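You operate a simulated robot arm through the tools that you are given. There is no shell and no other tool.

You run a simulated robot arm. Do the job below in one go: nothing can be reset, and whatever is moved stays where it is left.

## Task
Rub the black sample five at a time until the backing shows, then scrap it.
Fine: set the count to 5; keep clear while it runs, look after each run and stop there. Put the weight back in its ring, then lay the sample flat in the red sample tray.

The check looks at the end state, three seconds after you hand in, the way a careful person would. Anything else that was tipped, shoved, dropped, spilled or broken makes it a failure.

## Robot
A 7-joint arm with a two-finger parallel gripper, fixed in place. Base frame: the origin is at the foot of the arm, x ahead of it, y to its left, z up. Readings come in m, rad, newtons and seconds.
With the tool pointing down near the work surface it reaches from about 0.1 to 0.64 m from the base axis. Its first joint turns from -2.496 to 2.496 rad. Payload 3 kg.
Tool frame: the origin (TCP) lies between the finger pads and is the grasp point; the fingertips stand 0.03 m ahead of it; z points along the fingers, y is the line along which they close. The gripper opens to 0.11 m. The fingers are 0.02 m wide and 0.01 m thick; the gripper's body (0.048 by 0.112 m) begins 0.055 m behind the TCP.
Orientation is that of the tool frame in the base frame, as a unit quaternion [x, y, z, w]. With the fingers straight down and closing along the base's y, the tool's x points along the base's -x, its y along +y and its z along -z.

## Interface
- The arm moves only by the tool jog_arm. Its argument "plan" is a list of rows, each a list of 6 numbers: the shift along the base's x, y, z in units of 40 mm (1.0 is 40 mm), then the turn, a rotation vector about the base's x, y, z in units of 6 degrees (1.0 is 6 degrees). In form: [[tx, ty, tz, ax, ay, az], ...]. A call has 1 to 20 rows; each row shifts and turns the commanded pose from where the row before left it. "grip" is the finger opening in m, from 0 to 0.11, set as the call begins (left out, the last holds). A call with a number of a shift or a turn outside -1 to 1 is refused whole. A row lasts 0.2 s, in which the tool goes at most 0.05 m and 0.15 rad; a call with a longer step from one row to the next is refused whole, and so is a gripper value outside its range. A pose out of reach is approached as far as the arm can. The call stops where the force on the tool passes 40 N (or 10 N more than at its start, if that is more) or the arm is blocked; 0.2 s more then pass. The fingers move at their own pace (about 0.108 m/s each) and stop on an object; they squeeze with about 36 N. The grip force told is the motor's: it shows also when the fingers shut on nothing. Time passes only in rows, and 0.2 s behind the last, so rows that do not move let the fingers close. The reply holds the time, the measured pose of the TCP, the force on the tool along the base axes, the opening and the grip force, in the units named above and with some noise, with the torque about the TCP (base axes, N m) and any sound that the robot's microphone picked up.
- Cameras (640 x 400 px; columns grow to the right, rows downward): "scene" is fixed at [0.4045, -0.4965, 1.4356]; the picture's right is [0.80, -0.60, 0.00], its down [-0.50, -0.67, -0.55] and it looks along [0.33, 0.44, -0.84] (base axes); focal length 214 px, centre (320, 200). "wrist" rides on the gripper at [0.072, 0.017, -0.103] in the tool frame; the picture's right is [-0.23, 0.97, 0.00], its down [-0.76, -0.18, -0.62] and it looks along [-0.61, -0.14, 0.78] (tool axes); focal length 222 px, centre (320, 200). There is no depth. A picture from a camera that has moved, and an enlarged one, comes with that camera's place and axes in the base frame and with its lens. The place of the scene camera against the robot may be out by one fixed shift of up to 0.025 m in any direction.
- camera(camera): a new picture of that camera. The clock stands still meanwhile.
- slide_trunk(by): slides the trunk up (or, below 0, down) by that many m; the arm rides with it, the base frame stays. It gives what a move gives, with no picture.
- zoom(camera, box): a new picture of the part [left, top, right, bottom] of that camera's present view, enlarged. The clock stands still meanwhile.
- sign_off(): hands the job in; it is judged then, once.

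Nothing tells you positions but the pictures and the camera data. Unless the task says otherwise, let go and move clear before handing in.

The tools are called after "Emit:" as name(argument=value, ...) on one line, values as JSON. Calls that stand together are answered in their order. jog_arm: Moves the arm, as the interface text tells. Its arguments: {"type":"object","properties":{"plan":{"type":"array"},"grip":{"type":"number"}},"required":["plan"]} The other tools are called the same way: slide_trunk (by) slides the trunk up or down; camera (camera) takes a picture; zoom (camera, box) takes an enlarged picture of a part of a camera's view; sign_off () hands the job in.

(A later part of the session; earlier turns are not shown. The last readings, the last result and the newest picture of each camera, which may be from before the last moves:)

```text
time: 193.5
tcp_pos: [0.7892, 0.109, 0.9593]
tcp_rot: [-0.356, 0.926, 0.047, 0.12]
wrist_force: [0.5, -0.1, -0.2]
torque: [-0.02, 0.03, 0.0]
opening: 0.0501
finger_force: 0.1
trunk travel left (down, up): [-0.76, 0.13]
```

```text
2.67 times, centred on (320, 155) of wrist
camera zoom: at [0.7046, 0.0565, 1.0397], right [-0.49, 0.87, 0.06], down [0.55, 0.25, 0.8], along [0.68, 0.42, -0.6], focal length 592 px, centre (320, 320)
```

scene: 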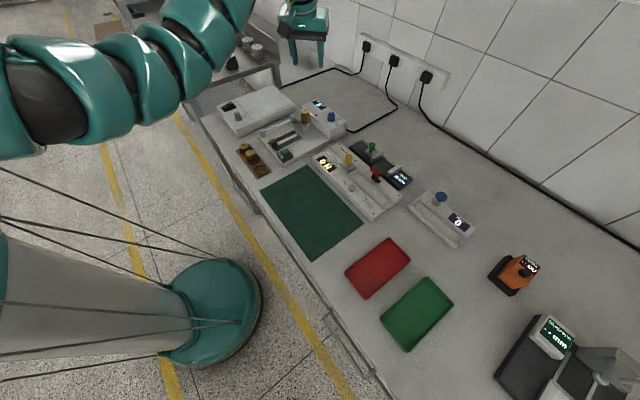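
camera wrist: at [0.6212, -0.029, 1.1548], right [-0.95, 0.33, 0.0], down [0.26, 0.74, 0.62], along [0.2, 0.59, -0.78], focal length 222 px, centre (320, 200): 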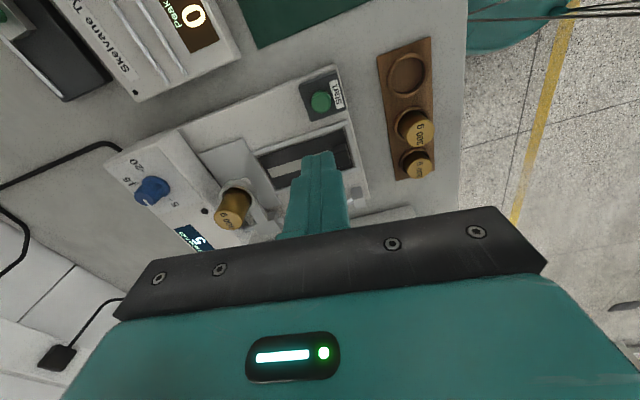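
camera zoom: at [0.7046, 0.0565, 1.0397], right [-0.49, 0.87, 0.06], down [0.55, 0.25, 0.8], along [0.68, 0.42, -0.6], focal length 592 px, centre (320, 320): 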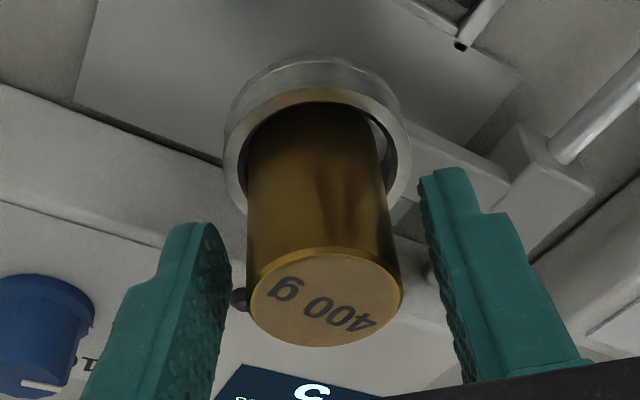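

Emit:
jog_arm(plan=[[0, 0, -0.065, 0, 0, 0], [0, 0, 0, 0, 0, 0]])

Emit:
jog_arm(plan=[[0, 0, 0, 0, 0, 0], [0, 0, 0, 0, 0, 0], [0, 0, 0, 0, 0, 0]], grip=0.0)

Emit:
jog_arm(plan=[[0, 0, 0.2, 0, 0, 0], [0, 0, 0.3, 0, 0, 0], [0, 0, 0.4, 0, 0, 0], [0, 0, 0.5, 0, 0, 0], [0, 0, 0.5, 0, 0, 0], [0, 0, 0.3, 0, 0, 0], [0, 0, 0, 0, 0, 0]])

Emit:
zoom(camera="wrist", box=[220, 60, 420, 220])

Emit:
zoom(camera="scene", box=[270, 70, 350, 130])

```text
time: 194.1
tcp_pos: [0.7863, 0.1094, 0.9566]
tcp_rot: [-0.355, 0.926, 0.047, 0.12]
wrist_force: [0.0, -0.8, -0.1]
torque: [0.01, -0.01, 0.04]
opening: 0.0501
finger_force: 0.1
trunk travel left (down, up): [-0.76, 0.13]
```

```text
time: 194.9
tcp_pos: [0.7872, 0.1092, 0.9563]
tcp_rot: [-0.356, 0.925, 0.047, 0.121]
wrist_force: [0.3, 0.1, -0.1]
torque: [0.0, -0.09, -0.01]
opening: 0.0332
finger_force: 36.0
trunk travel left (down, up): [-0.76, 0.13]
```

```text
time: 196.5
tcp_pos: [0.7869, 0.1068, 1.0421]
tcp_rot: [-0.356, 0.926, 0.048, 0.119]
wrist_force: [-0.2, 0.5, -4.3]
torque: [-0.02, -0.01, -0.03]
opening: 0.0337
finger_force: 35.4
trunk travel left (down, up): [-0.76, 0.13]
```

```text
2.50 times, centred on (320, 140) of wrist
camera zoom: at [0.7041, 0.0554, 1.1235], right [-0.49, 0.87, 0.06], down [0.55, 0.25, 0.8], along [0.68, 0.42, -0.6], focal length 555 px, centre (320, 350)
```

zoom: 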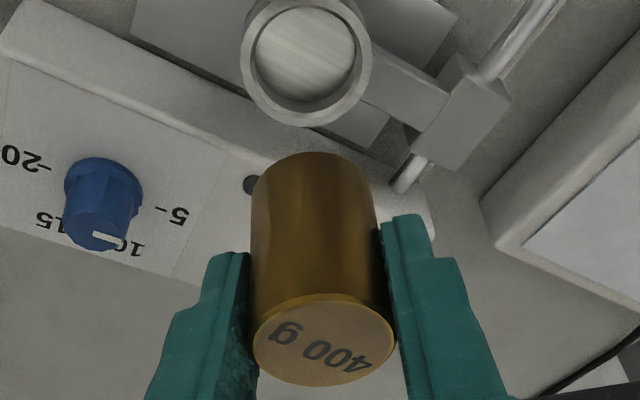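

```text
6.67 times, centred on (310, 100) of scene
camera zoom: at [0.4045, -0.4965, 1.4356], right [0.8, -0.6, 0.0], down [-0.5, -0.67, -0.55], along [0.33, 0.44, -0.84], focal length 1430 px, centre (387, 867)
```

zoom: 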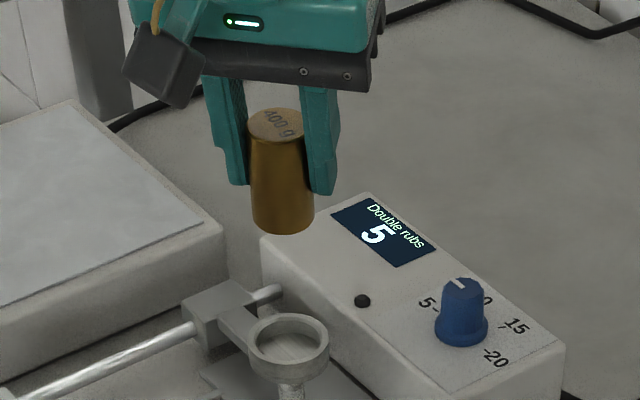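

Weight held. Raising the trunk and carrying it back to its ring along the earlier path.

Emit:
slide_trunk(by=0.13)

Emit:
jog_arm(plan=[[0, -0.5, -0.6, 0, 0, 0], [0, -0.5, -0.7, 0, 0, 0], [-0.3, -0.5, -0.7, 0, 0, 0], [-0.8, -0.4, -0.4, 0, 0, 0], [-0.8, -0.2, -0.3, 0, 0, 0], [-0.8, 0, -0.2, 0, 0, 0], [-0.8, 0, -0.1, 0, 0, 0], [0, 0, 0, 0, 0, 1], [0, 0, 0, 0, 0, 1], [0, 0, 0, 0, 0, 1], [0, 0, 0, 0, 0, 1], [0, 0, 0, 0, 0, 1], [0, 0, 0, 0, 0, 1], [0, 0, 0, 0, 0, 1], [0, 0, 0, 0, 0, 1], [0, 0, 0, 0, 0, 0]])

```text
time: 198.1
tcp_pos: [0.7874, 0.1065, 1.1731]
tcp_rot: [-0.356, 0.925, 0.048, 0.12]
wrist_force: [0.4, 0.7, -4.3]
torque: [0.05, 0.01, -0.02]
opening: 0.0334
finger_force: 36.2
trunk travel left (down, up): [-0.89, 0.0]
```

```text
time: 201.5
tcp_pos: [0.6467, 0.0222, 1.0524]
tcp_rot: [0.701, -0.701, -0.091, -0.091]
wrist_force: [0.6, 0.4, -4.6]
torque: [-0.01, 0.0, -0.01]
opening: 0.0336
finger_force: 35.9
trunk travel left (down, up): [-0.89, 0.0]
```

Emit:
jog_arm(plan=[[-0.89, 0.205, -0.2, 0, 0, 0], [-0.89, 0.205, -0.2, 0, 0, 0], [-0.89, 0.205, -0.2, 0, 0, 0], [0, 0, -0.6, 0, 0, 0], [0, 0, -0.6, 0, 0, 0], [0, 0, -0.6, 0, 0, 0], [0, 0, -0.4, 0, 0, 0], [0, 0, 0, 0, 0, 0]])

Emit:
zoom(camera="wrist", box=[260, 70, 380, 170])

Emit:
zoom(camera="scene", box=[230, 130, 290, 175])

```text
time: 203.3
tcp_pos: [0.5403, 0.0485, 0.9408]
tcp_rot: [-0.701, 0.701, 0.093, 0.09]
wrist_force: [0.5, 0.4, -4.1]
torque: [0.03, 0.0, -0.01]
opening: 0.0333
finger_force: 36.5
trunk travel left (down, up): [-0.89, 0.0]
```

```text
4.00 times, centred on (320, 120) of wrist
camera zoom: at [0.5231, -0.0486, 1.0223], right [-0.97, 0.22, 0.06], down [0.18, 0.58, 0.8], along [0.14, 0.79, -0.6], focal length 888 px, centre (320, 520)
```

zoom: 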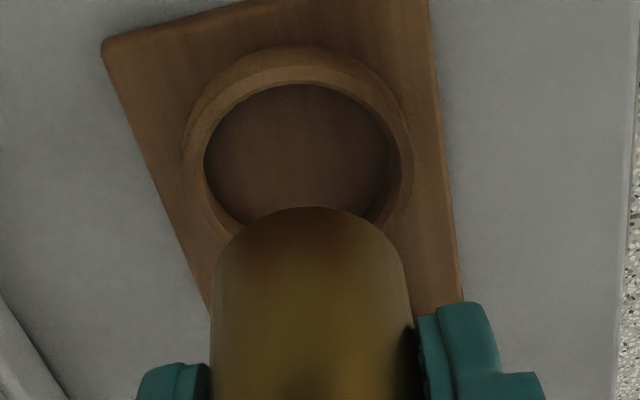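

```text
8.89 times, centred on (260, 152) of scene
camera zoom: at [0.4045, -0.4965, 1.4356], right [0.8, -0.6, 0.0], down [-0.5, -0.67, -0.55], along [0.33, 0.44, -0.84], focal length 1906 px, centre (853, 622)
```

zoom: 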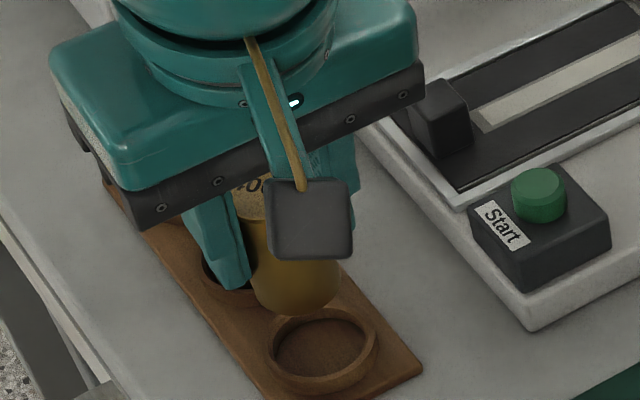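

Emit:
jog_arm(plan=[[0, -0.02, -0.3, 0, 0, 0], [0, 0, -0.3, 0, 0, 0], [0, 0, 0, 0, 0, 0]])

Emit:
zoom(camera="wrist", box=[260, 70, 380, 170])

```text
time: 204.1
tcp_pos: [0.5406, 0.0453, 0.9171]
tcp_rot: [0.701, -0.701, -0.092, -0.092]
wrist_force: [-0.2, -0.3, -5.0]
torque: [0.01, 0.01, 0.01]
opening: 0.0336
finger_force: 35.7
trunk travel left (down, up): [-0.89, 0.0]
```

```text
4.00 times, centred on (320, 120) of wrist
camera zoom: at [0.5238, -0.0499, 0.998], right [-0.97, 0.22, 0.06], down [0.18, 0.58, 0.8], along [0.14, 0.79, -0.6], focal length 888 px, centre (320, 520)
```

zoom: 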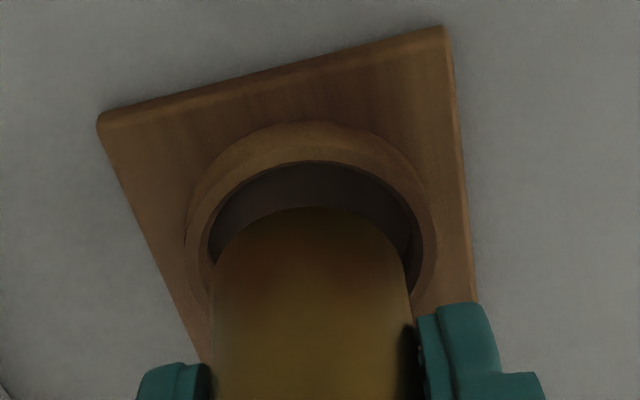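

Emit:
jog_arm(plan=[[-0.03, -0.03, -0.12, 0, 0, 0], [0, 0, 0, 0, 0, 0]])

Emit:
zoom(camera="wrist", box=[283, 105, 353, 155])

```text
time: 204.7
tcp_pos: [0.5396, 0.0452, 0.9119]
tcp_rot: [0.702, -0.701, -0.091, -0.09]
wrist_force: [-0.5, -0.1, -3.8]
torque: [-0.01, 0.01, 0.01]
opening: 0.0333
finger_force: 35.4
trunk travel left (down, up): [-0.89, 0.0]
```

```text
8.00 times, centred on (318, 130) of wrist
camera zoom: at [0.5227, -0.051, 0.9931], right [-0.97, 0.22, 0.06], down [0.18, 0.58, 0.8], along [0.14, 0.79, -0.6], focal length 1777 px, centre (336, 760)
```

zoom: 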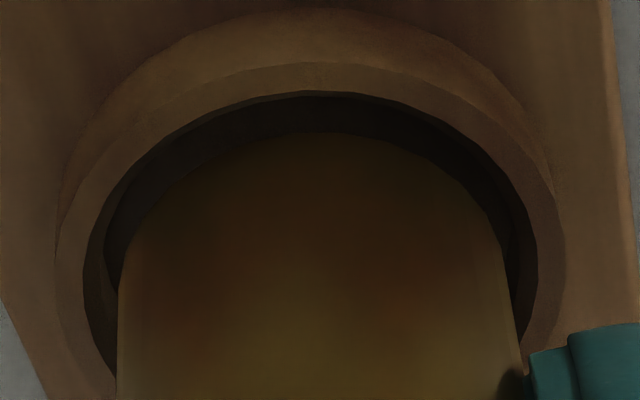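

Emit:
jog_arm(plan=[[0.015, 0.015, -0.075, 0, 0, 0], [0, 0, -0.075, 0, 0, 0], [0, 0, 0, 0, 0, 0]])

Emit:
zoom(camera="wrist", box=[283, 105, 353, 155])

```text
time: 205.5
tcp_pos: [0.5399, 0.0465, 0.9067]
tcp_rot: [-0.701, 0.701, 0.091, 0.09]
wrist_force: [0.1, 0.2, -3.5]
torque: [0.0, -0.03, 0.02]
opening: 0.0335
finger_force: 36.1
trunk travel left (down, up): [-0.89, 0.0]
```

```text
8.00 times, centred on (318, 130) of wrist
camera zoom: at [0.5228, -0.0501, 0.987], right [-0.97, 0.22, 0.06], down [0.18, 0.58, 0.8], along [0.14, 0.79, -0.6], focal length 1777 px, centre (336, 760)
```

zoom: 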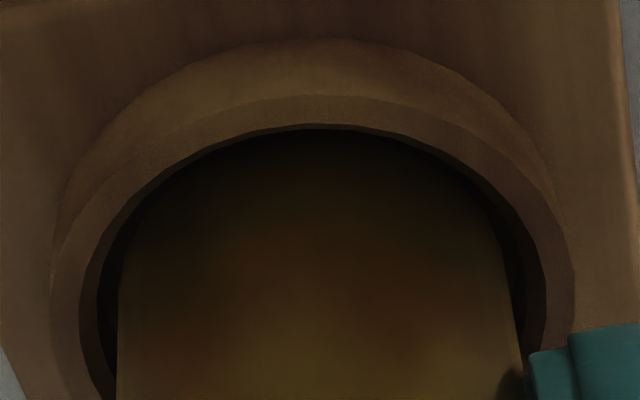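

Inside the ring and free. Continuing down to the floor.

Emit:
jog_arm(plan=[[0, 0, -0.05, 0, 0, 0], [0, 0, -0.05, 0, 0, 0], [0, 0, 0, 0, 0, 0]])

Emit:
jog_arm(plan=[[0, 0, -0.04, 0, 0, 0], [0, 0, 0, 0, 0, 0]])

```text
time: 206.3
tcp_pos: [0.5394, 0.0462, 0.9032]
tcp_rot: [0.702, -0.701, -0.093, -0.09]
wrist_force: [0.6, 0.3, -3.3]
torque: [0.0, 0.02, -0.02]
opening: 0.0336
finger_force: 36.7
trunk travel left (down, up): [-0.89, 0.0]
```

```text
time: 206.9
tcp_pos: [0.5399, 0.0466, 0.9015]
tcp_rot: [-0.701, 0.701, 0.092, 0.092]
wrist_force: [1.2, -2.3, 9.8]
torque: [-0.17, -0.01, 0.01]
opening: 0.0333
finger_force: 35.8
trunk travel left (down, up): [-0.89, 0.0]
```

Seated on the floor of the ring. Releasing and rising.

Emit:
jog_arm(plan=[[0, 0, 0.02, 0, 0, 0], [0, 0, 0, 0, 0, 0]])

Emit:
jog_arm(plan=[[0, 0, 0, 0, 0, 0], [0, 0, 0, 0, 0, 0], [0, 0, 0, 0, 0, 0]], grip=0.055)

Emit:
zoom(camera="wrist", box=[220, 60, 420, 220])

Emit:
jog_arm(plan=[[0, 0, 0.3, 0, 0, 0], [0, 0, 0.6, 0, 0, 0], [0, 0, 0.8, 0, 0, 0], [0, 0, 0.8, 0, 0, 0], [0, 0, 0.8, 0, 0, 0], [0, 0, 0, 0, 0, 0]])

Emit:
camera(camera="wrist")

Emit:
zoom(camera="wrist", box=[160, 50, 400, 200])

```text
time: 207.5
tcp_pos: [0.539, 0.0475, 0.9016]
tcp_rot: [0.701, -0.701, -0.093, -0.091]
wrist_force: [2.5, -3.6, 9.3]
torque: [-0.16, -0.19, -0.06]
opening: 0.0335
finger_force: 36.3
trunk travel left (down, up): [-0.89, 0.0]
```

```text
time: 208.3
tcp_pos: [0.5387, 0.0463, 0.901]
tcp_rot: [0.701, -0.701, -0.093, -0.091]
wrist_force: [-0.1, -0.1, 0.6]
torque: [-0.02, 0.01, 0.02]
opening: 0.0549
finger_force: 0.1
trunk travel left (down, up): [-0.89, 0.0]
```

```text
2.50 times, centred on (320, 140) of wrist
camera zoom: at [0.522, -0.0492, 0.9822], right [-0.97, 0.22, 0.06], down [0.18, 0.58, 0.8], along [0.14, 0.79, -0.6], focal length 555 px, centre (320, 350)
```

zoom: 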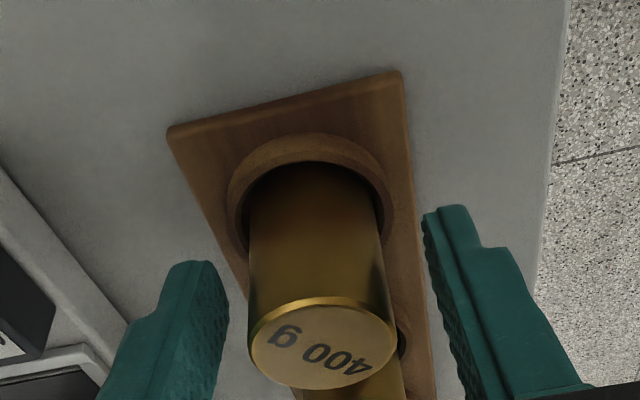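

```text
time: 209.7
tcp_pos: [0.5392, 0.0472, 1.0343]
tcp_rot: [0.701, -0.701, -0.092, -0.09]
wrist_force: [-0.1, -0.1, -0.4]
torque: [0.0, 0.01, 0.05]
opening: 0.055
finger_force: 0.0
trunk travel left (down, up): [-0.89, 0.0]
```

```text
taken
camera wrist: at [0.5225, -0.0495, 1.1142], right [-0.97, 0.22, 0.06], down [0.18, 0.58, 0.8], along [0.14, 0.79, -0.6], focal length 222 px, centre (320, 200)
```

wrist: 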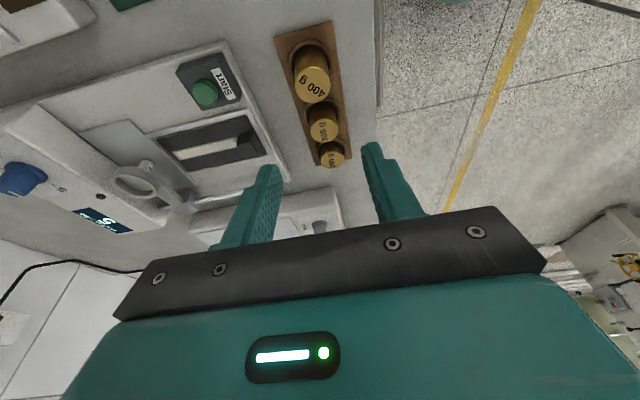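

```text
2.67 times, centred on (280, 125) of wrist
camera zoom: at [0.5225, -0.0495, 1.1142], right [-0.97, 0.22, 0.06], down [0.18, 0.58, 0.8], along [0.14, 0.79, -0.6], focal length 592 px, centre (427, 400)
```

zoom: 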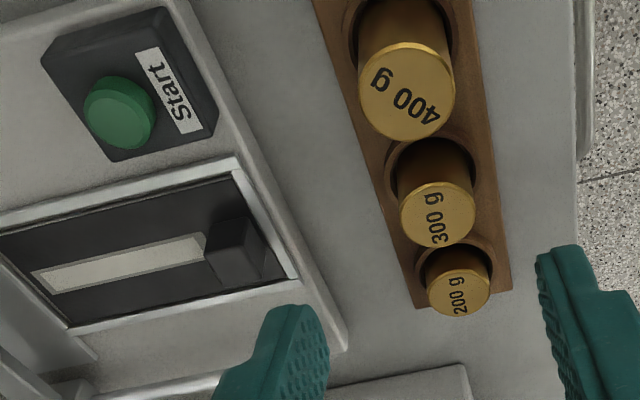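

The 400 g weight is back upright in its ring and the cream backing strip is plain to see. Now the sample: moving above its block again.

Emit:
jog_arm(plan=[[0.3, 0.1, 0, -0.625, 0, 0], [0.7, 0.1, 0, -0.625, 0, 0], [0.7, 0, 0, -0.625, 0, 0], [0.7, 0, 0, -0.625, 0, 0], [0, 0, 0, 0, 0, 0]])

Emit:
slide_trunk(by=-0.05)

Emit:
jog_arm(plan=[[0, 0, 0.3, 0, 0, -1], [0, 0, 0.3, 0, 0, -1], [0, 0, 0, 0, 0, -1], [0, 0, 0, 0, 0, -1], [0, 0, 0, 0, 0, -1], [0, 0, 0, 0, 0, -1], [0, 0, 0, 0, 0, -1], [0, 0, 0, 0, 0, -1], [0, 0, 0, 0, 0, -1], [0, 0, 0, 0, 0, -1], [0, 0, 0, 0, 0, -1], [0, 0, 0, 0, 0, -1], [0, 0, 0, 0, 0, -1], [0, 0, 0, 0, 0, -1], [0, 0, 0, 0, 0, -1], [0.05, 0.7, 0, 0, 0, 0], [0.03, 0.68, 0, 0, 0, 0], [0, 0, 0, 0, 0, 0]], grip=0.06)

Emit:
zoom(camera="wrist", box=[250, 60, 390, 180])

```text
time: 210.9
tcp_pos: [0.6349, 0.0555, 1.0339]
tcp_rot: [0.707, -0.707, 0.001, 0.002]
wrist_force: [0.6, 0.3, -0.2]
torque: [0.02, -0.01, 0.01]
opening: 0.0552
finger_force: 0.0
trunk travel left (down, up): [-0.89, 0.0]
```

```text
time: 211.8
tcp_pos: [0.6362, 0.0551, 0.9832]
tcp_rot: [0.707, -0.707, -0.001, 0.001]
wrist_force: [0.6, 0.1, 1.0]
torque: [0.0, -0.03, -0.02]
opening: 0.0552
finger_force: 0.2
trunk travel left (down, up): [-0.84, 0.05]
```

```text
time: 215.6
tcp_pos: [0.638, 0.1096, 1.0086]
tcp_rot: [-0.001, 1.0, 0.001, -0.001]
wrist_force: [0.2, 0.0, -0.4]
torque: [0.03, -0.01, -0.02]
opening: 0.0598
finger_force: 0.0
trunk travel left (down, up): [-0.84, 0.05]
```

```text
3.33 times, centred on (320, 120) of wrist
camera zoom: at [0.5654, 0.1262, 1.1119], right [0.23, 0.97, 0.0], down [0.76, -0.18, 0.62], along [0.6, -0.14, -0.78], focal length 740 px, centre (320, 467)
```

zoom: 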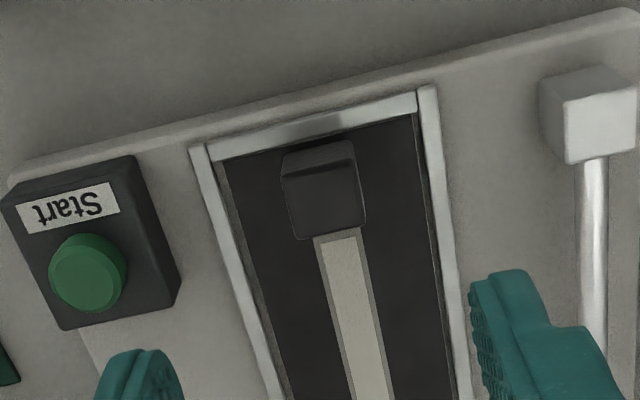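

Block at ≈ (0.638, 0.1105). Descending with narrowed fingers.

Emit:
jog_arm(plan=[[0, 0.02, -0.6, 0, 0, 0], [0, 0, -0.6, 0, 0, 0], [0, 0, -0.5, 0, 0, 0], [0, 0, 0, 0, 0, 0]], grip=0.037)

Emit:
zoom(camera="wrist", box=[250, 80, 390, 200])

```text
time: 216.6
tcp_pos: [0.6389, 0.1096, 0.9423]
tcp_rot: [0.0, 1.0, 0.002, -0.001]
wrist_force: [0.8, -0.5, -0.6]
torque: [-0.02, 0.02, 0.02]
opening: 0.0369
finger_force: 0.1
trunk travel left (down, up): [-0.84, 0.05]
```

```text
3.33 times, centred on (320, 140) of wrist
camera zoom: at [0.5665, 0.1275, 1.0449], right [0.23, 0.97, 0.0], down [0.76, -0.18, 0.62], along [0.6, -0.14, -0.78], focal length 740 px, centre (320, 400)
```

zoom: 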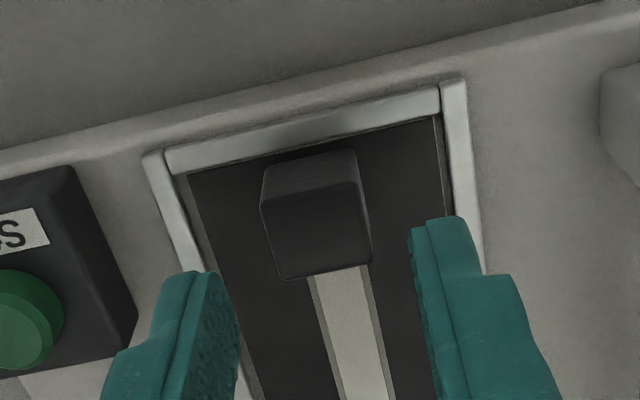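

Emit:
jog_arm(plan=[[-0.05, -0.02, -0.4, 0, 0, 0], [0, 0, -0.3, 0, 0, 0], [0, 0, -0.17, 0, 0, 0], [0, 0, 0, 0, 0, 0]])

Emit:
zoom(camera="wrist", box=[250, 80, 390, 200])

```text
time: 217.6
tcp_pos: [0.6364, 0.1093, 0.9039]
tcp_rot: [0.0, 1.0, 0.001, -0.003]
wrist_force: [-0.6, -0.5, 0.4]
torque: [-0.01, -0.01, -0.01]
opening: 0.0368
finger_force: 0.0
trunk travel left (down, up): [-0.84, 0.05]
```

```text
3.33 times, centred on (320, 140) of wrist
camera zoom: at [0.564, 0.1262, 1.0084], right [0.23, 0.97, 0.0], down [0.76, -0.18, 0.62], along [0.6, -0.14, -0.78], focal length 740 px, centre (320, 400)
```

zoom: 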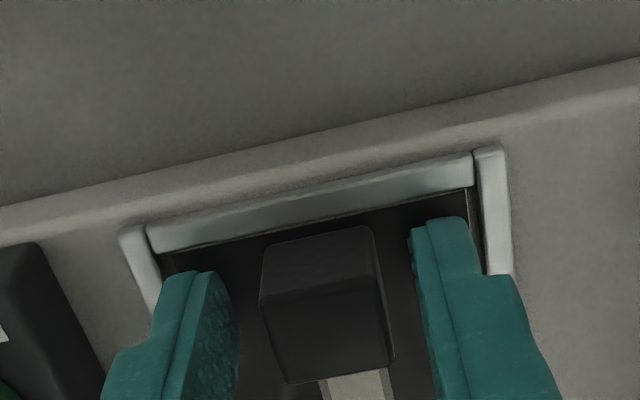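

Emit:
jog_arm(plan=[[0, 0, 0.04, 0, 0, 0], [0, 0, 0, 0, 0, 0], [0, 0, 0, 0, 0, 0], [0, 0, 0, 0, 0, 0]], grip=0.0)

Emit:
jog_arm(plan=[[0, 0, 0.1, 0, 0, 0], [0, 0, 0.2, 0, 0, 0], [0, 0, 0.4, 0, 0, 0], [0, 0, 0.7, 0, 0, 0], [0, 0, 0.8, 0, 0, 0], [0, 0, 0.4, 0, 0, 0], [0, 0, 0, 0, 0, 0]])

Emit:
zoom(camera="scene", box=[250, 95, 340, 165])

Emit:
camera(camera="wrist")

```text
time: 218.6
tcp_pos: [0.6368, 0.1095, 0.9074]
tcp_rot: [0.001, 1.0, 0.001, -0.002]
wrist_force: [0.7, 0.2, -0.1]
torque: [0.02, 0.01, 0.01]
opening: 0.0208
finger_force: 35.8
trunk travel left (down, up): [-0.84, 0.05]
```

```text
time: 220.2
tcp_pos: [0.6353, 0.1119, 1.0105]
tcp_rot: [0.0, 1.0, 0.001, -0.002]
wrist_force: [-0.7, 0.2, -1.0]
torque: [0.02, 0.04, -0.02]
opening: 0.0207
finger_force: 36.4
trunk travel left (down, up): [-0.84, 0.05]
```

```text
5.71 times, centred on (295, 130) of scene
camera zoom: at [0.4045, -0.4965, 1.4356], right [0.8, -0.6, 0.0], down [-0.5, -0.67, -0.55], along [0.33, 0.44, -0.84], focal length 1226 px, centre (463, 600)
```

zoom: 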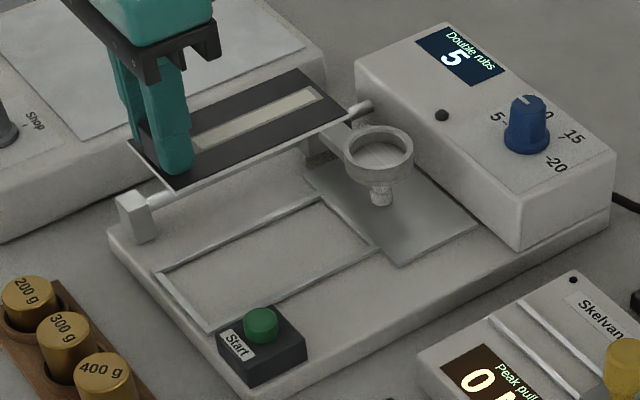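

```text
taken
camera wrist: at [0.5632, 0.1286, 1.1135], right [0.23, 0.97, 0.0], down [0.76, -0.18, 0.62], along [0.6, -0.14, -0.78], focal length 222 px, centre (320, 200)
```

wrist: 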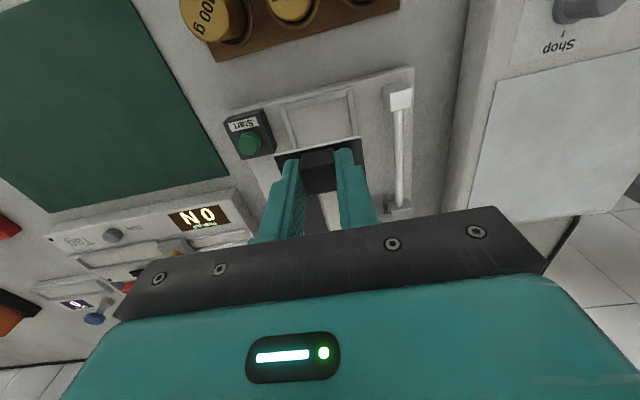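

Sample held level, backing strip clearly the same tone as the board's edge. Carrying it toward the red tray at a safe height.

Emit:
jog_arm(plan=[[-0.05, -0.6, 0.2, 0, 0, 0], [-0.08, -0.95, 0.1, 0, 0, 0], [-0.08, -0.95, 0.1, 0, 0, 0], [-0.08, -0.95, 0, 0, 0, 0], [-0.08, -0.95, 0, 0, 0, 0], [-0.08, -0.95, 0, 0, 0, 0], [-0.08, -0.95, 0, 0, 0, 0], [-0.08, -0.95, 0, 0, 0, 0], [-0.05, -0.95, 0, 0, 0, 0], [0, -0.95, 0, 0, 0, 0], [0, -0.5, 0, 0, 0, 0], [0, 0, 0, 0, 0, 0]])

Emit:
camera(camera="wrist")

Emit:
camera(camera="scene")

```text
time: 222.8
tcp_pos: [0.6084, -0.275, 1.024]
tcp_rot: [0.0, 1.0, 0.001, -0.001]
wrist_force: [0.0, 0.0, 0.1]
torque: [-0.01, 0.01, 0.0]
opening: 0.0208
finger_force: 36.0
trunk travel left (down, up): [-0.84, 0.05]
```

```text
taken
camera wrist: at [0.536, -0.2596, 1.1274], right [0.23, 0.97, 0.0], down [0.76, -0.18, 0.62], along [0.6, -0.14, -0.78], focal length 222 px, centre (320, 200)
```

wrist: 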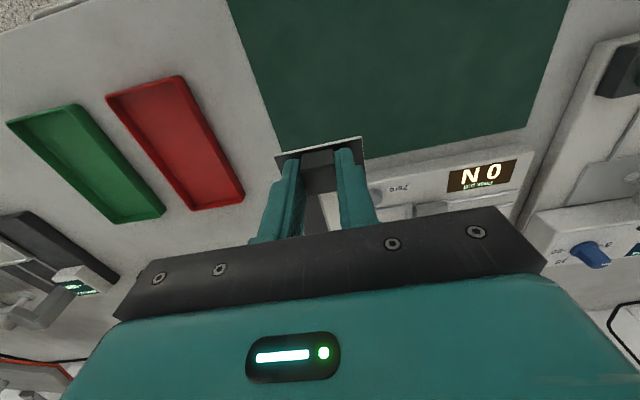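

```text
taken
```

scene: 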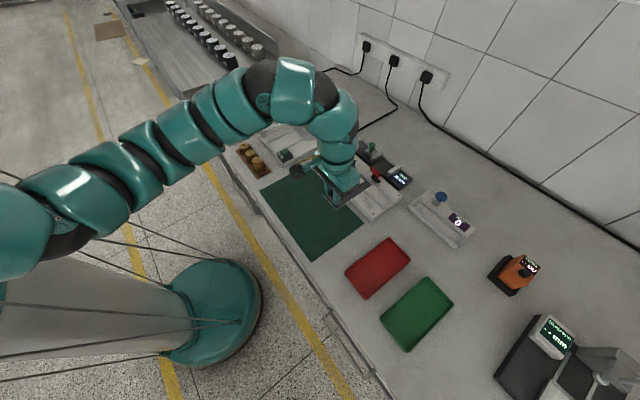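

Emit:
zoom(camera="wrist", box=[90, 60, 270, 220])

```text
2.50 times, centred on (180, 140) of wrist
camera zoom: at [0.536, -0.2596, 1.1274], right [0.23, 0.97, 0.0], down [0.76, -0.18, 0.62], along [0.6, -0.14, -0.78], focal length 555 px, centre (670, 350)
```

zoom: 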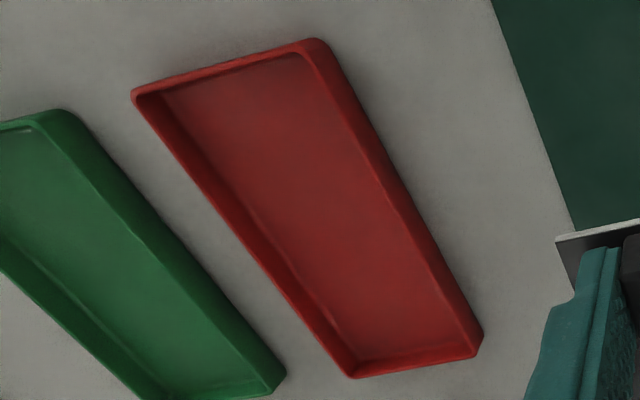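

Emit:
jog_arm(plan=[[0, -0.8, 0.2, 0, 0, 0], [0, -0.8, 0.2, 0, 0, 0], [0, -0.8, 0.2, 0, 0, 0], [0, 0, 0.9, 0, 0, 0], [0, 0, 0.9, 0, 0, 0], [0, 0, 0.9, 0, 0, 0], [0, 0, 0, 0, 0, 0]])

Emit:
slide_trunk(by=-0.13)

Emit:
camera(camera="wrist")

Emit:
camera(camera="scene")

```text
time: 224.4
tcp_pos: [0.6523, -0.3875, 1.0709]
tcp_rot: [0.0, 1.0, 0.001, -0.002]
wrist_force: [-0.1, 0.4, -0.6]
torque: [0.04, 0.03, 0.02]
opening: 0.0207
finger_force: 36.2
out of reach, approached as far as the arm can: row 2, 3, 4, 5, 6
trunk travel left (down, up): [-0.84, 0.05]
```

```text
time: 226.0
tcp_pos: [0.6521, -0.3892, 0.9415]
tcp_rot: [0.0, 1.0, 0.001, -0.001]
wrist_force: [0.1, 0.0, 0.1]
torque: [-0.02, 0.05, 0.02]
opening: 0.021
finger_force: 36.0
trunk travel left (down, up): [-0.71, 0.18]
```

```text
taken
camera wrist: at [0.5795, -0.3721, 1.0444], right [0.23, 0.97, 0.0], down [0.76, -0.18, 0.62], along [0.6, -0.14, -0.78], focal length 222 px, centre (320, 200)
```

wrist: 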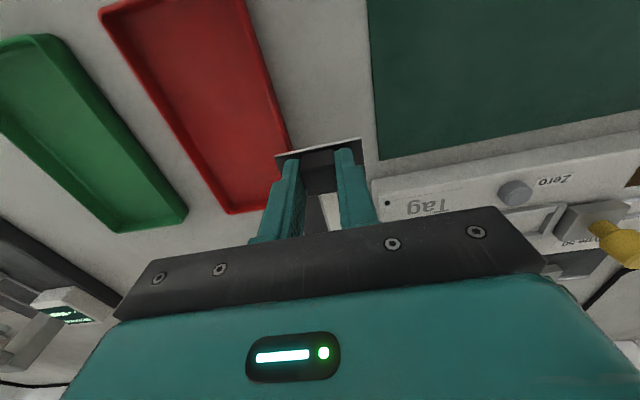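

```text
taken
```

scene: 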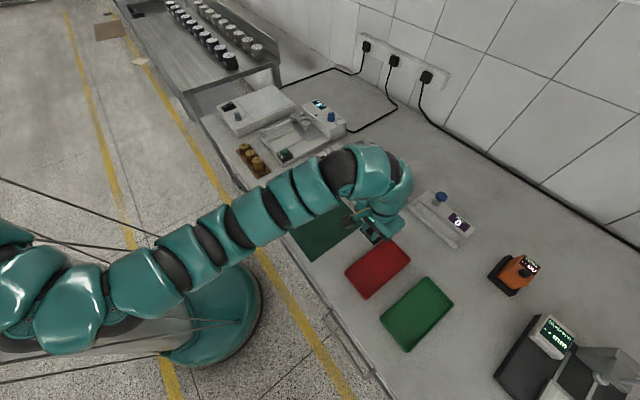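

The trunk slide brought the sample down to z≈0.90, still clear of everything. I'll raise it a little and measure the tray from here.

Emit:
jog_arm(plan=[[0, 0, 0.6, 0, 0, 0], [0, 0, 0.6, 0, 0, 0], [0, 0, 0, 0, 0, 0]])

Emit:
zoom(camera="wrist", box=[80, 0, 320, 230])

```text
time: 226.8
tcp_pos: [0.6625, -0.3992, 0.9757]
tcp_rot: [-0.001, 1.0, 0.001, -0.002]
wrist_force: [0.4, 0.0, -1.4]
torque: [0.05, 0.02, -0.01]
opening: 0.0209
finger_force: 35.3
out of reach, approached as far as the arm can: row 1, 2
trunk travel left (down, up): [-0.71, 0.18]
```

```text
1.74 times, centred on (200, 115) of wrist
camera zoom: at [0.5895, -0.3831, 1.0786], right [0.23, 0.97, 0.0], down [0.76, -0.18, 0.62], along [0.6, -0.14, -0.78], focal length 386 px, centre (529, 348)
```

zoom: 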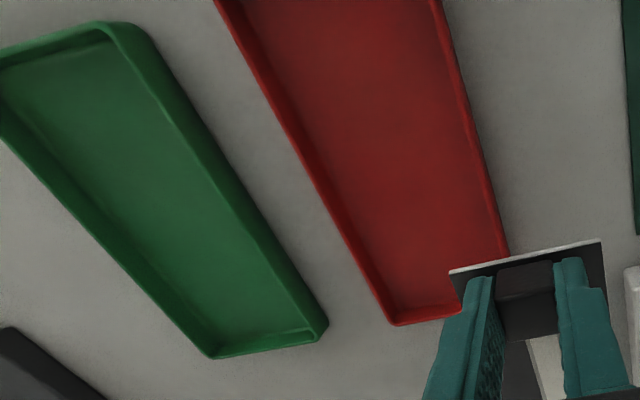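

Tray rim is at z≈0.872. I'll descend to a carrying height just above the rim and move over the tray, checking where the arm's limits lie.

Emit:
jog_arm(plan=[[0, 0, -0.5, 0, 0, 0], [0, -0.2, -0.45, 0, 0, 0], [-0.3, -0.3, 0, 0, 0, 0], [-0.4, -0.3, 0, 0, 0, 0], [-0.4, -0.3, 0, 0, 0, 0], [0, 0, 0, 0, 0, 0]])

Emit:
camera(camera="wrist")

Emit:
zoom(camera="wrist", box=[160, 0, 400, 200])

Emit:
zoom(camera="scene", box=[330, 190, 470, 330])

```text
time: 228.2
tcp_pos: [0.622, -0.4467, 0.9345]
tcp_rot: [0.0, 1.0, 0.0, -0.002]
wrist_force: [0.4, 0.6, -0.1]
torque: [-0.01, 0.05, -0.03]
opening: 0.0209
finger_force: 35.5
out of reach, approached as far as the arm can: row 5
trunk travel left (down, up): [-0.71, 0.18]
```

```text
taken
camera wrist: at [0.5489, -0.4284, 1.0373], right [0.23, 0.97, 0.0], down [0.76, -0.18, 0.62], along [0.6, -0.14, -0.78], focal length 222 px, centre (320, 200)
```

wrist: 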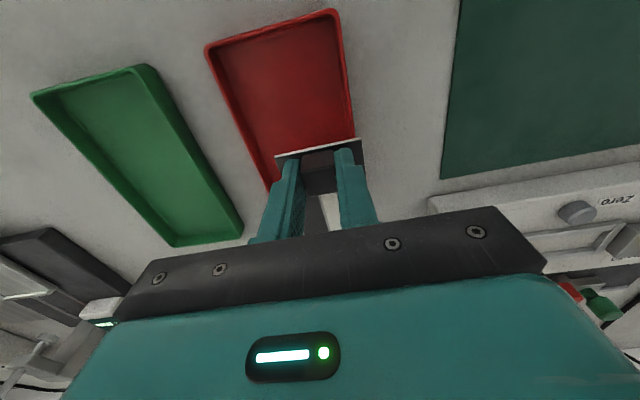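

```text
2.00 times, centred on (280, 100) of wrist
camera zoom: at [0.5489, -0.4284, 1.0373], right [0.23, 0.97, 0.0], down [0.76, -0.18, 0.62], along [0.6, -0.14, -0.78], focal length 444 px, centre (400, 400)
```

zoom: 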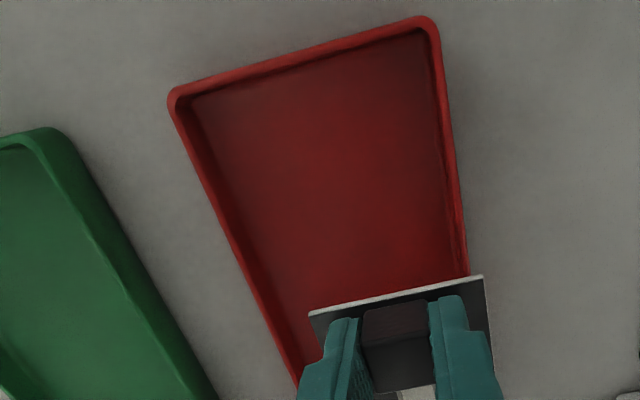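

```text
2.86 times, centred on (400, 260) of scene
camera zoom: at [0.4045, -0.4965, 1.4356], right [0.8, -0.6, 0.0], down [-0.5, -0.67, -0.55], along [0.33, 0.44, -0.84], focal length 613 px, centre (91, 29)
```

zoom: 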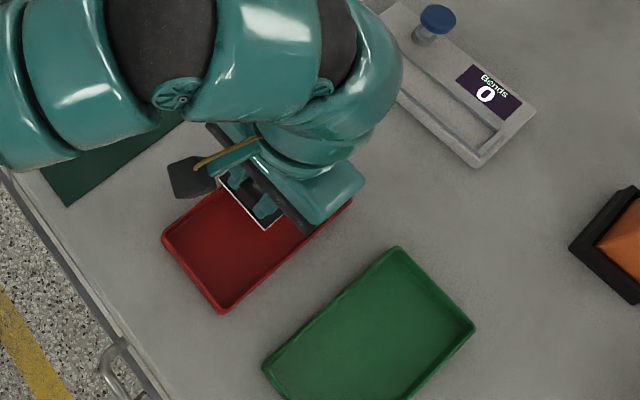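

Tray: x 0.5455–0.7115, y −0.501 to −0.4175 (centre 0.6285, −0.459). The held sample's centre is at TCP + (0.054, 0.001), so I need the TCP at ≈ (0.575, −0.460). I'll raise the trunk a bit to relax the inner limit.

Emit:
slide_trunk(by=0.05)

Emit:
jog_arm(plan=[[0, 0, -0.5, 0, 0, 0], [0, 0, -0.65, 0, 0, 0], [-0.4, -0.1, 0, 0, 0, 0], [-0.4, -0.1, 0, 0, 0, 0], [-0.4, -0.1, 0, 0, 0, 0], [0, 0, 0, 0, 0, 0]])

Emit:
zoom(camera="wrist", box=[160, 0, 400, 200])

```text
time: 229.1
tcp_pos: [0.6206, -0.4452, 0.9839]
tcp_rot: [0.001, 1.0, 0.002, -0.002]
wrist_force: [-0.4, 0.1, -0.8]
torque: [0.0, 0.02, 0.03]
opening: 0.0207
finger_force: 36.3
trunk travel left (down, up): [-0.76, 0.13]
```

```text
time: 230.5
tcp_pos: [0.5737, -0.4562, 0.9374]
tcp_rot: [0.0, 1.0, 0.001, -0.001]
wrist_force: [-0.4, 1.3, -0.4]
torque: [0.0, 0.06, 0.02]
opening: 0.0209
finger_force: 36.5
trunk travel left (down, up): [-0.76, 0.13]
```

```text
2.00 times, centred on (280, 100) of wrist
camera zoom: at [0.5015, -0.4399, 1.0415], right [0.23, 0.97, 0.0], down [0.76, -0.18, 0.62], along [0.6, -0.14, -0.78], focal length 444 px, centre (400, 400)
```

zoom: 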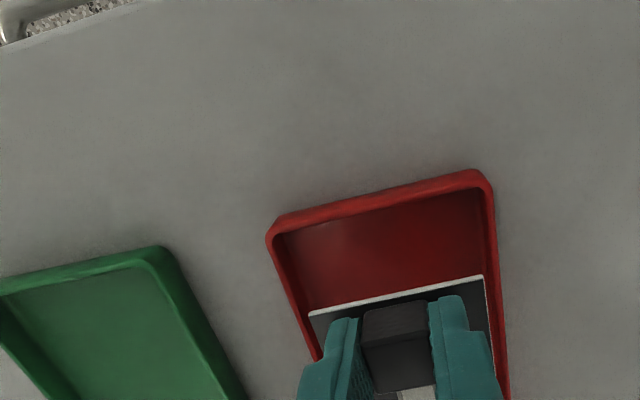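

In reach. Nudging to the tray's centreline and lowering to just above the rim, then checking.

Emit:
jog_arm(plan=[[0.02, -0.11, 0, 0, 0, 0], [0, 0, -0.3, 0, 0, 0], [0, 0, -0.3, 0, 0, 0], [0, 0, 0, 0, 0, 0]])

Emit:
zoom(camera="wrist", box=[220, 40, 400, 190])

Emit:
zoom(camera="scene", box=[330, 210, 450, 320])

```text
time: 231.5
tcp_pos: [0.575, -0.4615, 0.9142]
tcp_rot: [0.0, 1.0, 0.0, -0.001]
wrist_force: [-0.1, 0.1, 0.8]
torque: [0.0, 0.04, 0.0]
opening: 0.021
finger_force: 35.6
trunk travel left (down, up): [-0.76, 0.13]
```

```text
2.67 times, centred on (310, 115) of wrist
camera zoom: at [0.5024, -0.4441, 1.0176], right [0.23, 0.97, 0.0], down [0.76, -0.18, 0.62], along [0.61, -0.14, -0.78], focal length 592 px, centre (347, 427)
```

zoom: 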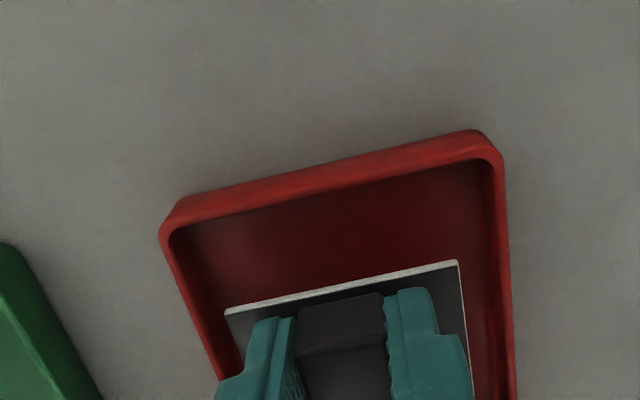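

```text
3.64 times, centred on (390, 265) of scene
camera zoom: at [0.4045, -0.4965, 1.4356], right [0.8, -0.6, 0.0], down [-0.5, -0.67, -0.55], along [0.33, 0.44, -0.84], focal length 780 px, centre (66, -36)
```

zoom: 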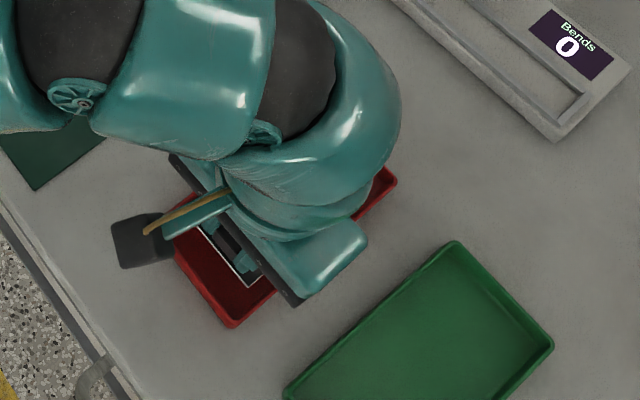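

Emit:
jog_arm(plan=[[0, 0.045, -0.1, 0, 0, 0], [0, 0, -0.1, 0, 0, 0], [0, 0, 0, 0, 0, 0]])

Emit:
zoom(camera="wrist", box=[220, 40, 400, 190])

```text
time: 232.3
tcp_pos: [0.5744, -0.4592, 0.9062]
tcp_rot: [0.0, 1.0, 0.002, -0.002]
wrist_force: [0.4, -0.5, -0.1]
torque: [-0.03, 0.01, -0.01]
opening: 0.0205
finger_force: 35.5
trunk travel left (down, up): [-0.76, 0.13]
```

```text
2.67 times, centred on (310, 115) of wrist
camera zoom: at [0.5022, -0.4429, 1.01], right [0.23, 0.97, 0.0], down [0.76, -0.18, 0.62], along [0.6, -0.14, -0.78], focal length 592 px, centre (347, 427)
```

zoom: 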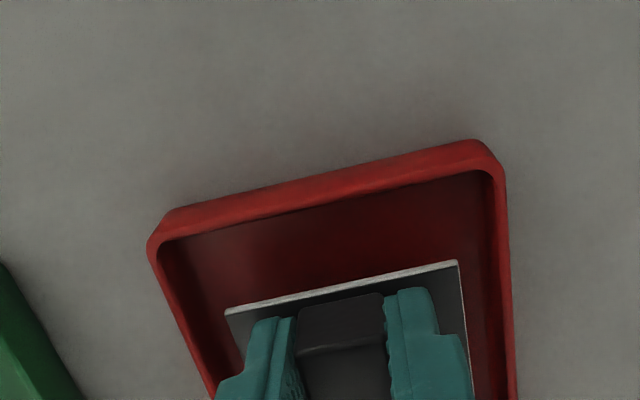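

Centred between the tray walls. Lowering to the tray floor.

Emit:
jog_arm(plan=[[0, 0, -0.1, 0, 0, 0], [0, 0, -0.08, 0, 0, 0], [0, 0, 0, 0, 0, 0]])

Emit:
zoom(camera="wrist", box=[220, 40, 400, 190])

```text
time: 233.1
tcp_pos: [0.5754, -0.4604, 0.9003]
tcp_rot: [0.0, 1.0, 0.001, -0.001]
wrist_force: [0.2, 0.7, -0.4]
torque: [-0.01, 0.0, 0.01]
opening: 0.021
finger_force: 36.5
trunk travel left (down, up): [-0.76, 0.13]
```

```text
2.67 times, centred on (310, 115) of wrist
camera zoom: at [0.5022, -0.4435, 1.0025], right [0.23, 0.97, 0.0], down [0.76, -0.18, 0.62], along [0.6, -0.14, -0.78], focal length 592 px, centre (347, 427)
```

zoom: 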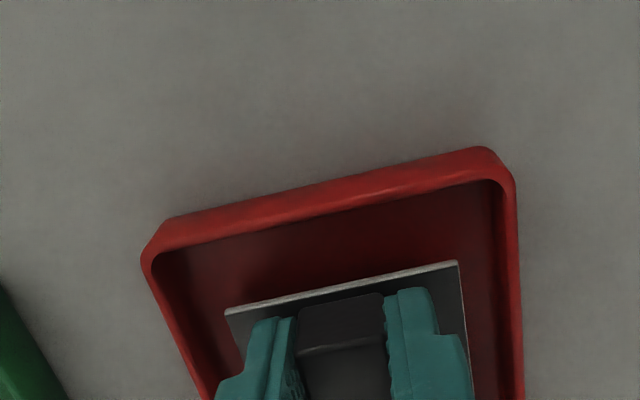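

Emit:
jog_arm(plan=[[0, 0, -0.08, 0, 0, 0], [0, 0, -0.06, 0, 0, 0], [0, 0, 0, 0, 0, 0]])

```text
time: 233.9
tcp_pos: [0.5746, -0.461, 0.8945]
tcp_rot: [-0.001, 1.0, 0.001, -0.002]
wrist_force: [0.0, -0.4, 0.1]
torque: [0.01, 0.03, -0.01]
opening: 0.0207
finger_force: 35.9
trunk travel left (down, up): [-0.76, 0.13]
```

Emit:
jog_arm(plan=[[0, 0, -0.05, 0, 0, 0], [0, 0, -0.05, 0, 0, 0], [0, 0, 0, 0, 0, 0]])

Emit:
zoom(camera="wrist", box=[220, 40, 400, 190])

```text
time: 234.7
tcp_pos: [0.5746, -0.4601, 0.8894]
tcp_rot: [0.001, 1.0, 0.001, -0.001]
wrist_force: [0.0, -0.1, -1.4]
torque: [0.01, 0.03, 0.02]
opening: 0.0211
finger_force: 36.3
trunk travel left (down, up): [-0.76, 0.13]
```

```text
2.67 times, centred on (310, 115) of wrist
camera zoom: at [0.5024, -0.4435, 0.9928], right [0.23, 0.97, 0.0], down [0.76, -0.18, 0.62], along [0.6, -0.14, -0.78], focal length 592 px, centre (347, 427)
```

zoom: 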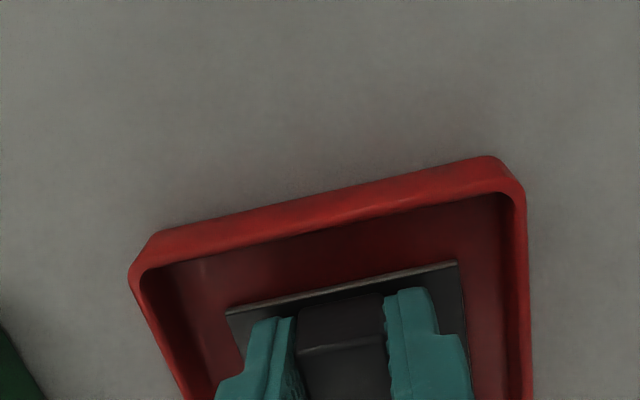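

Emit:
jog_arm(plan=[[0, 0, -0.05, 0, 0, 0], [0, 0, 0, 0, 0, 0]])

Emit:
jog_arm(plan=[[0, 0, -0.05, 0, 0, 0], [0, 0, 0, 0, 0, 0]])

```text
time: 235.3
tcp_pos: [0.5751, -0.4591, 0.8897]
tcp_rot: [0.0, 1.0, 0.001, 0.0]
wrist_force: [1.7, 0.2, 13.5]
torque: [-0.03, 0.07, 0.03]
opening: 0.0208
finger_force: 35.7
trunk travel left (down, up): [-0.76, 0.13]
```

```text
time: 235.9
tcp_pos: [0.5739, -0.4594, 0.8867]
tcp_rot: [-0.001, 1.0, 0.0, 0.0]
wrist_force: [5.3, -3.8, 24.9]
torque: [-0.08, -0.22, -0.02]
opening: 0.0208
finger_force: 35.9
trunk travel left (down, up): [-0.76, 0.13]
```

The sample is on the tray floor. Relaxing the pressure and opening just enough to clear the block.

Emit:
jog_arm(plan=[[0, 0, 0.075, 0, 0, 0], [0, 0, 0, 0, 0, 0]])

Emit:
jog_arm(plan=[[0, 0, 0, 0, 0, 0], [0, 0, 0, 0, 0, 0], [0, 0, 0, 0, 0, 0]], grip=0.036)

Emit:
zoom(camera="wrist", box=[220, 40, 420, 200])

```text
time: 236.5
tcp_pos: [0.5744, -0.4593, 0.8882]
tcp_rot: [0.0, 1.0, 0.001, -0.003]
wrist_force: [-0.7, -0.4, 5.0]
torque: [-0.15, -0.48, -0.05]
opening: 0.0207
finger_force: 36.4
trunk travel left (down, up): [-0.76, 0.13]
```

```text
time: 237.3
tcp_pos: [0.5743, -0.4601, 0.8894]
tcp_rot: [0.001, 1.0, 0.0, -0.002]
wrist_force: [-0.3, -0.6, 0.2]
torque: [-0.01, -0.03, 0.02]
opening: 0.0361
finger_force: 0.2
trunk travel left (down, up): [-0.76, 0.13]
```

```text
2.50 times, centred on (320, 120) of wrist
camera zoom: at [0.5018, -0.4432, 0.9915], right [0.23, 0.97, 0.0], down [0.76, -0.18, 0.62], along [0.6, -0.14, -0.78], focal length 555 px, centre (320, 400)
```

zoom: 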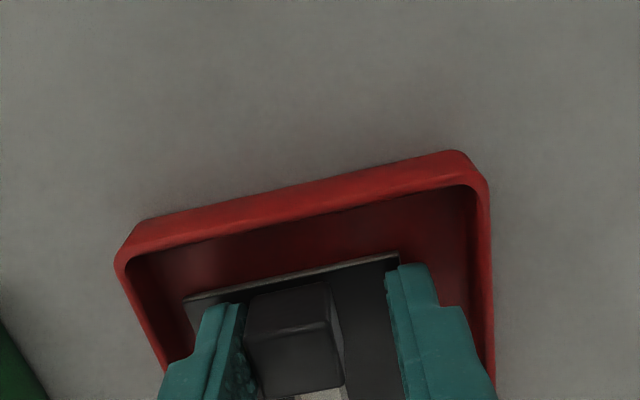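

Released; the sample lies flat in the tray. A 1.5 mm sidestep away from the block's contact side, then straight up.

Emit:
jog_arm(plan=[[0, -0.035, 0, 0, 0, 0], [0, 0, 0.1, 0, 0, 0], [0, 0, 0.2, 0, 0, 0], [0, 0, 0.4, 0, 0, 0], [0, 0, 0.4, 0, 0, 0], [0, 0, 0, 0, 0, 0]])

Emit:
zoom(camera="wrist", box=[200, 20, 420, 200])

```text
time: 238.7
tcp_pos: [0.5759, -0.4597, 0.9343]
tcp_rot: [0.0, 1.0, 0.001, -0.001]
wrist_force: [-0.1, -0.1, 0.5]
torque: [-0.01, 0.02, -0.02]
opening: 0.0361
finger_force: 0.0
trunk travel left (down, up): [-0.76, 0.13]
```

```text
2.22 times, centred on (310, 110) of wrist
camera zoom: at [0.5028, -0.4436, 1.0368], right [0.23, 0.97, 0.0], down [0.76, -0.18, 0.62], along [0.6, -0.14, -0.78], focal length 494 px, centre (342, 400)
```

zoom: 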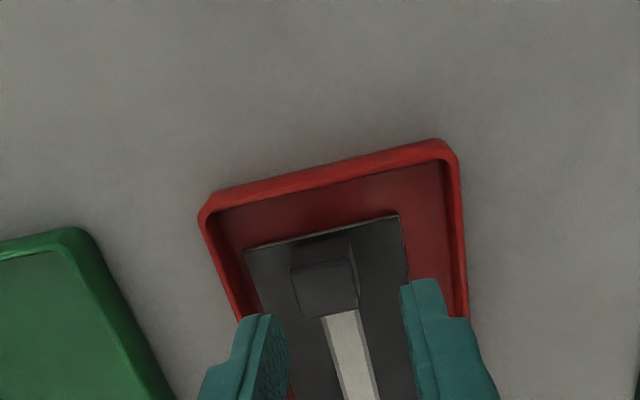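

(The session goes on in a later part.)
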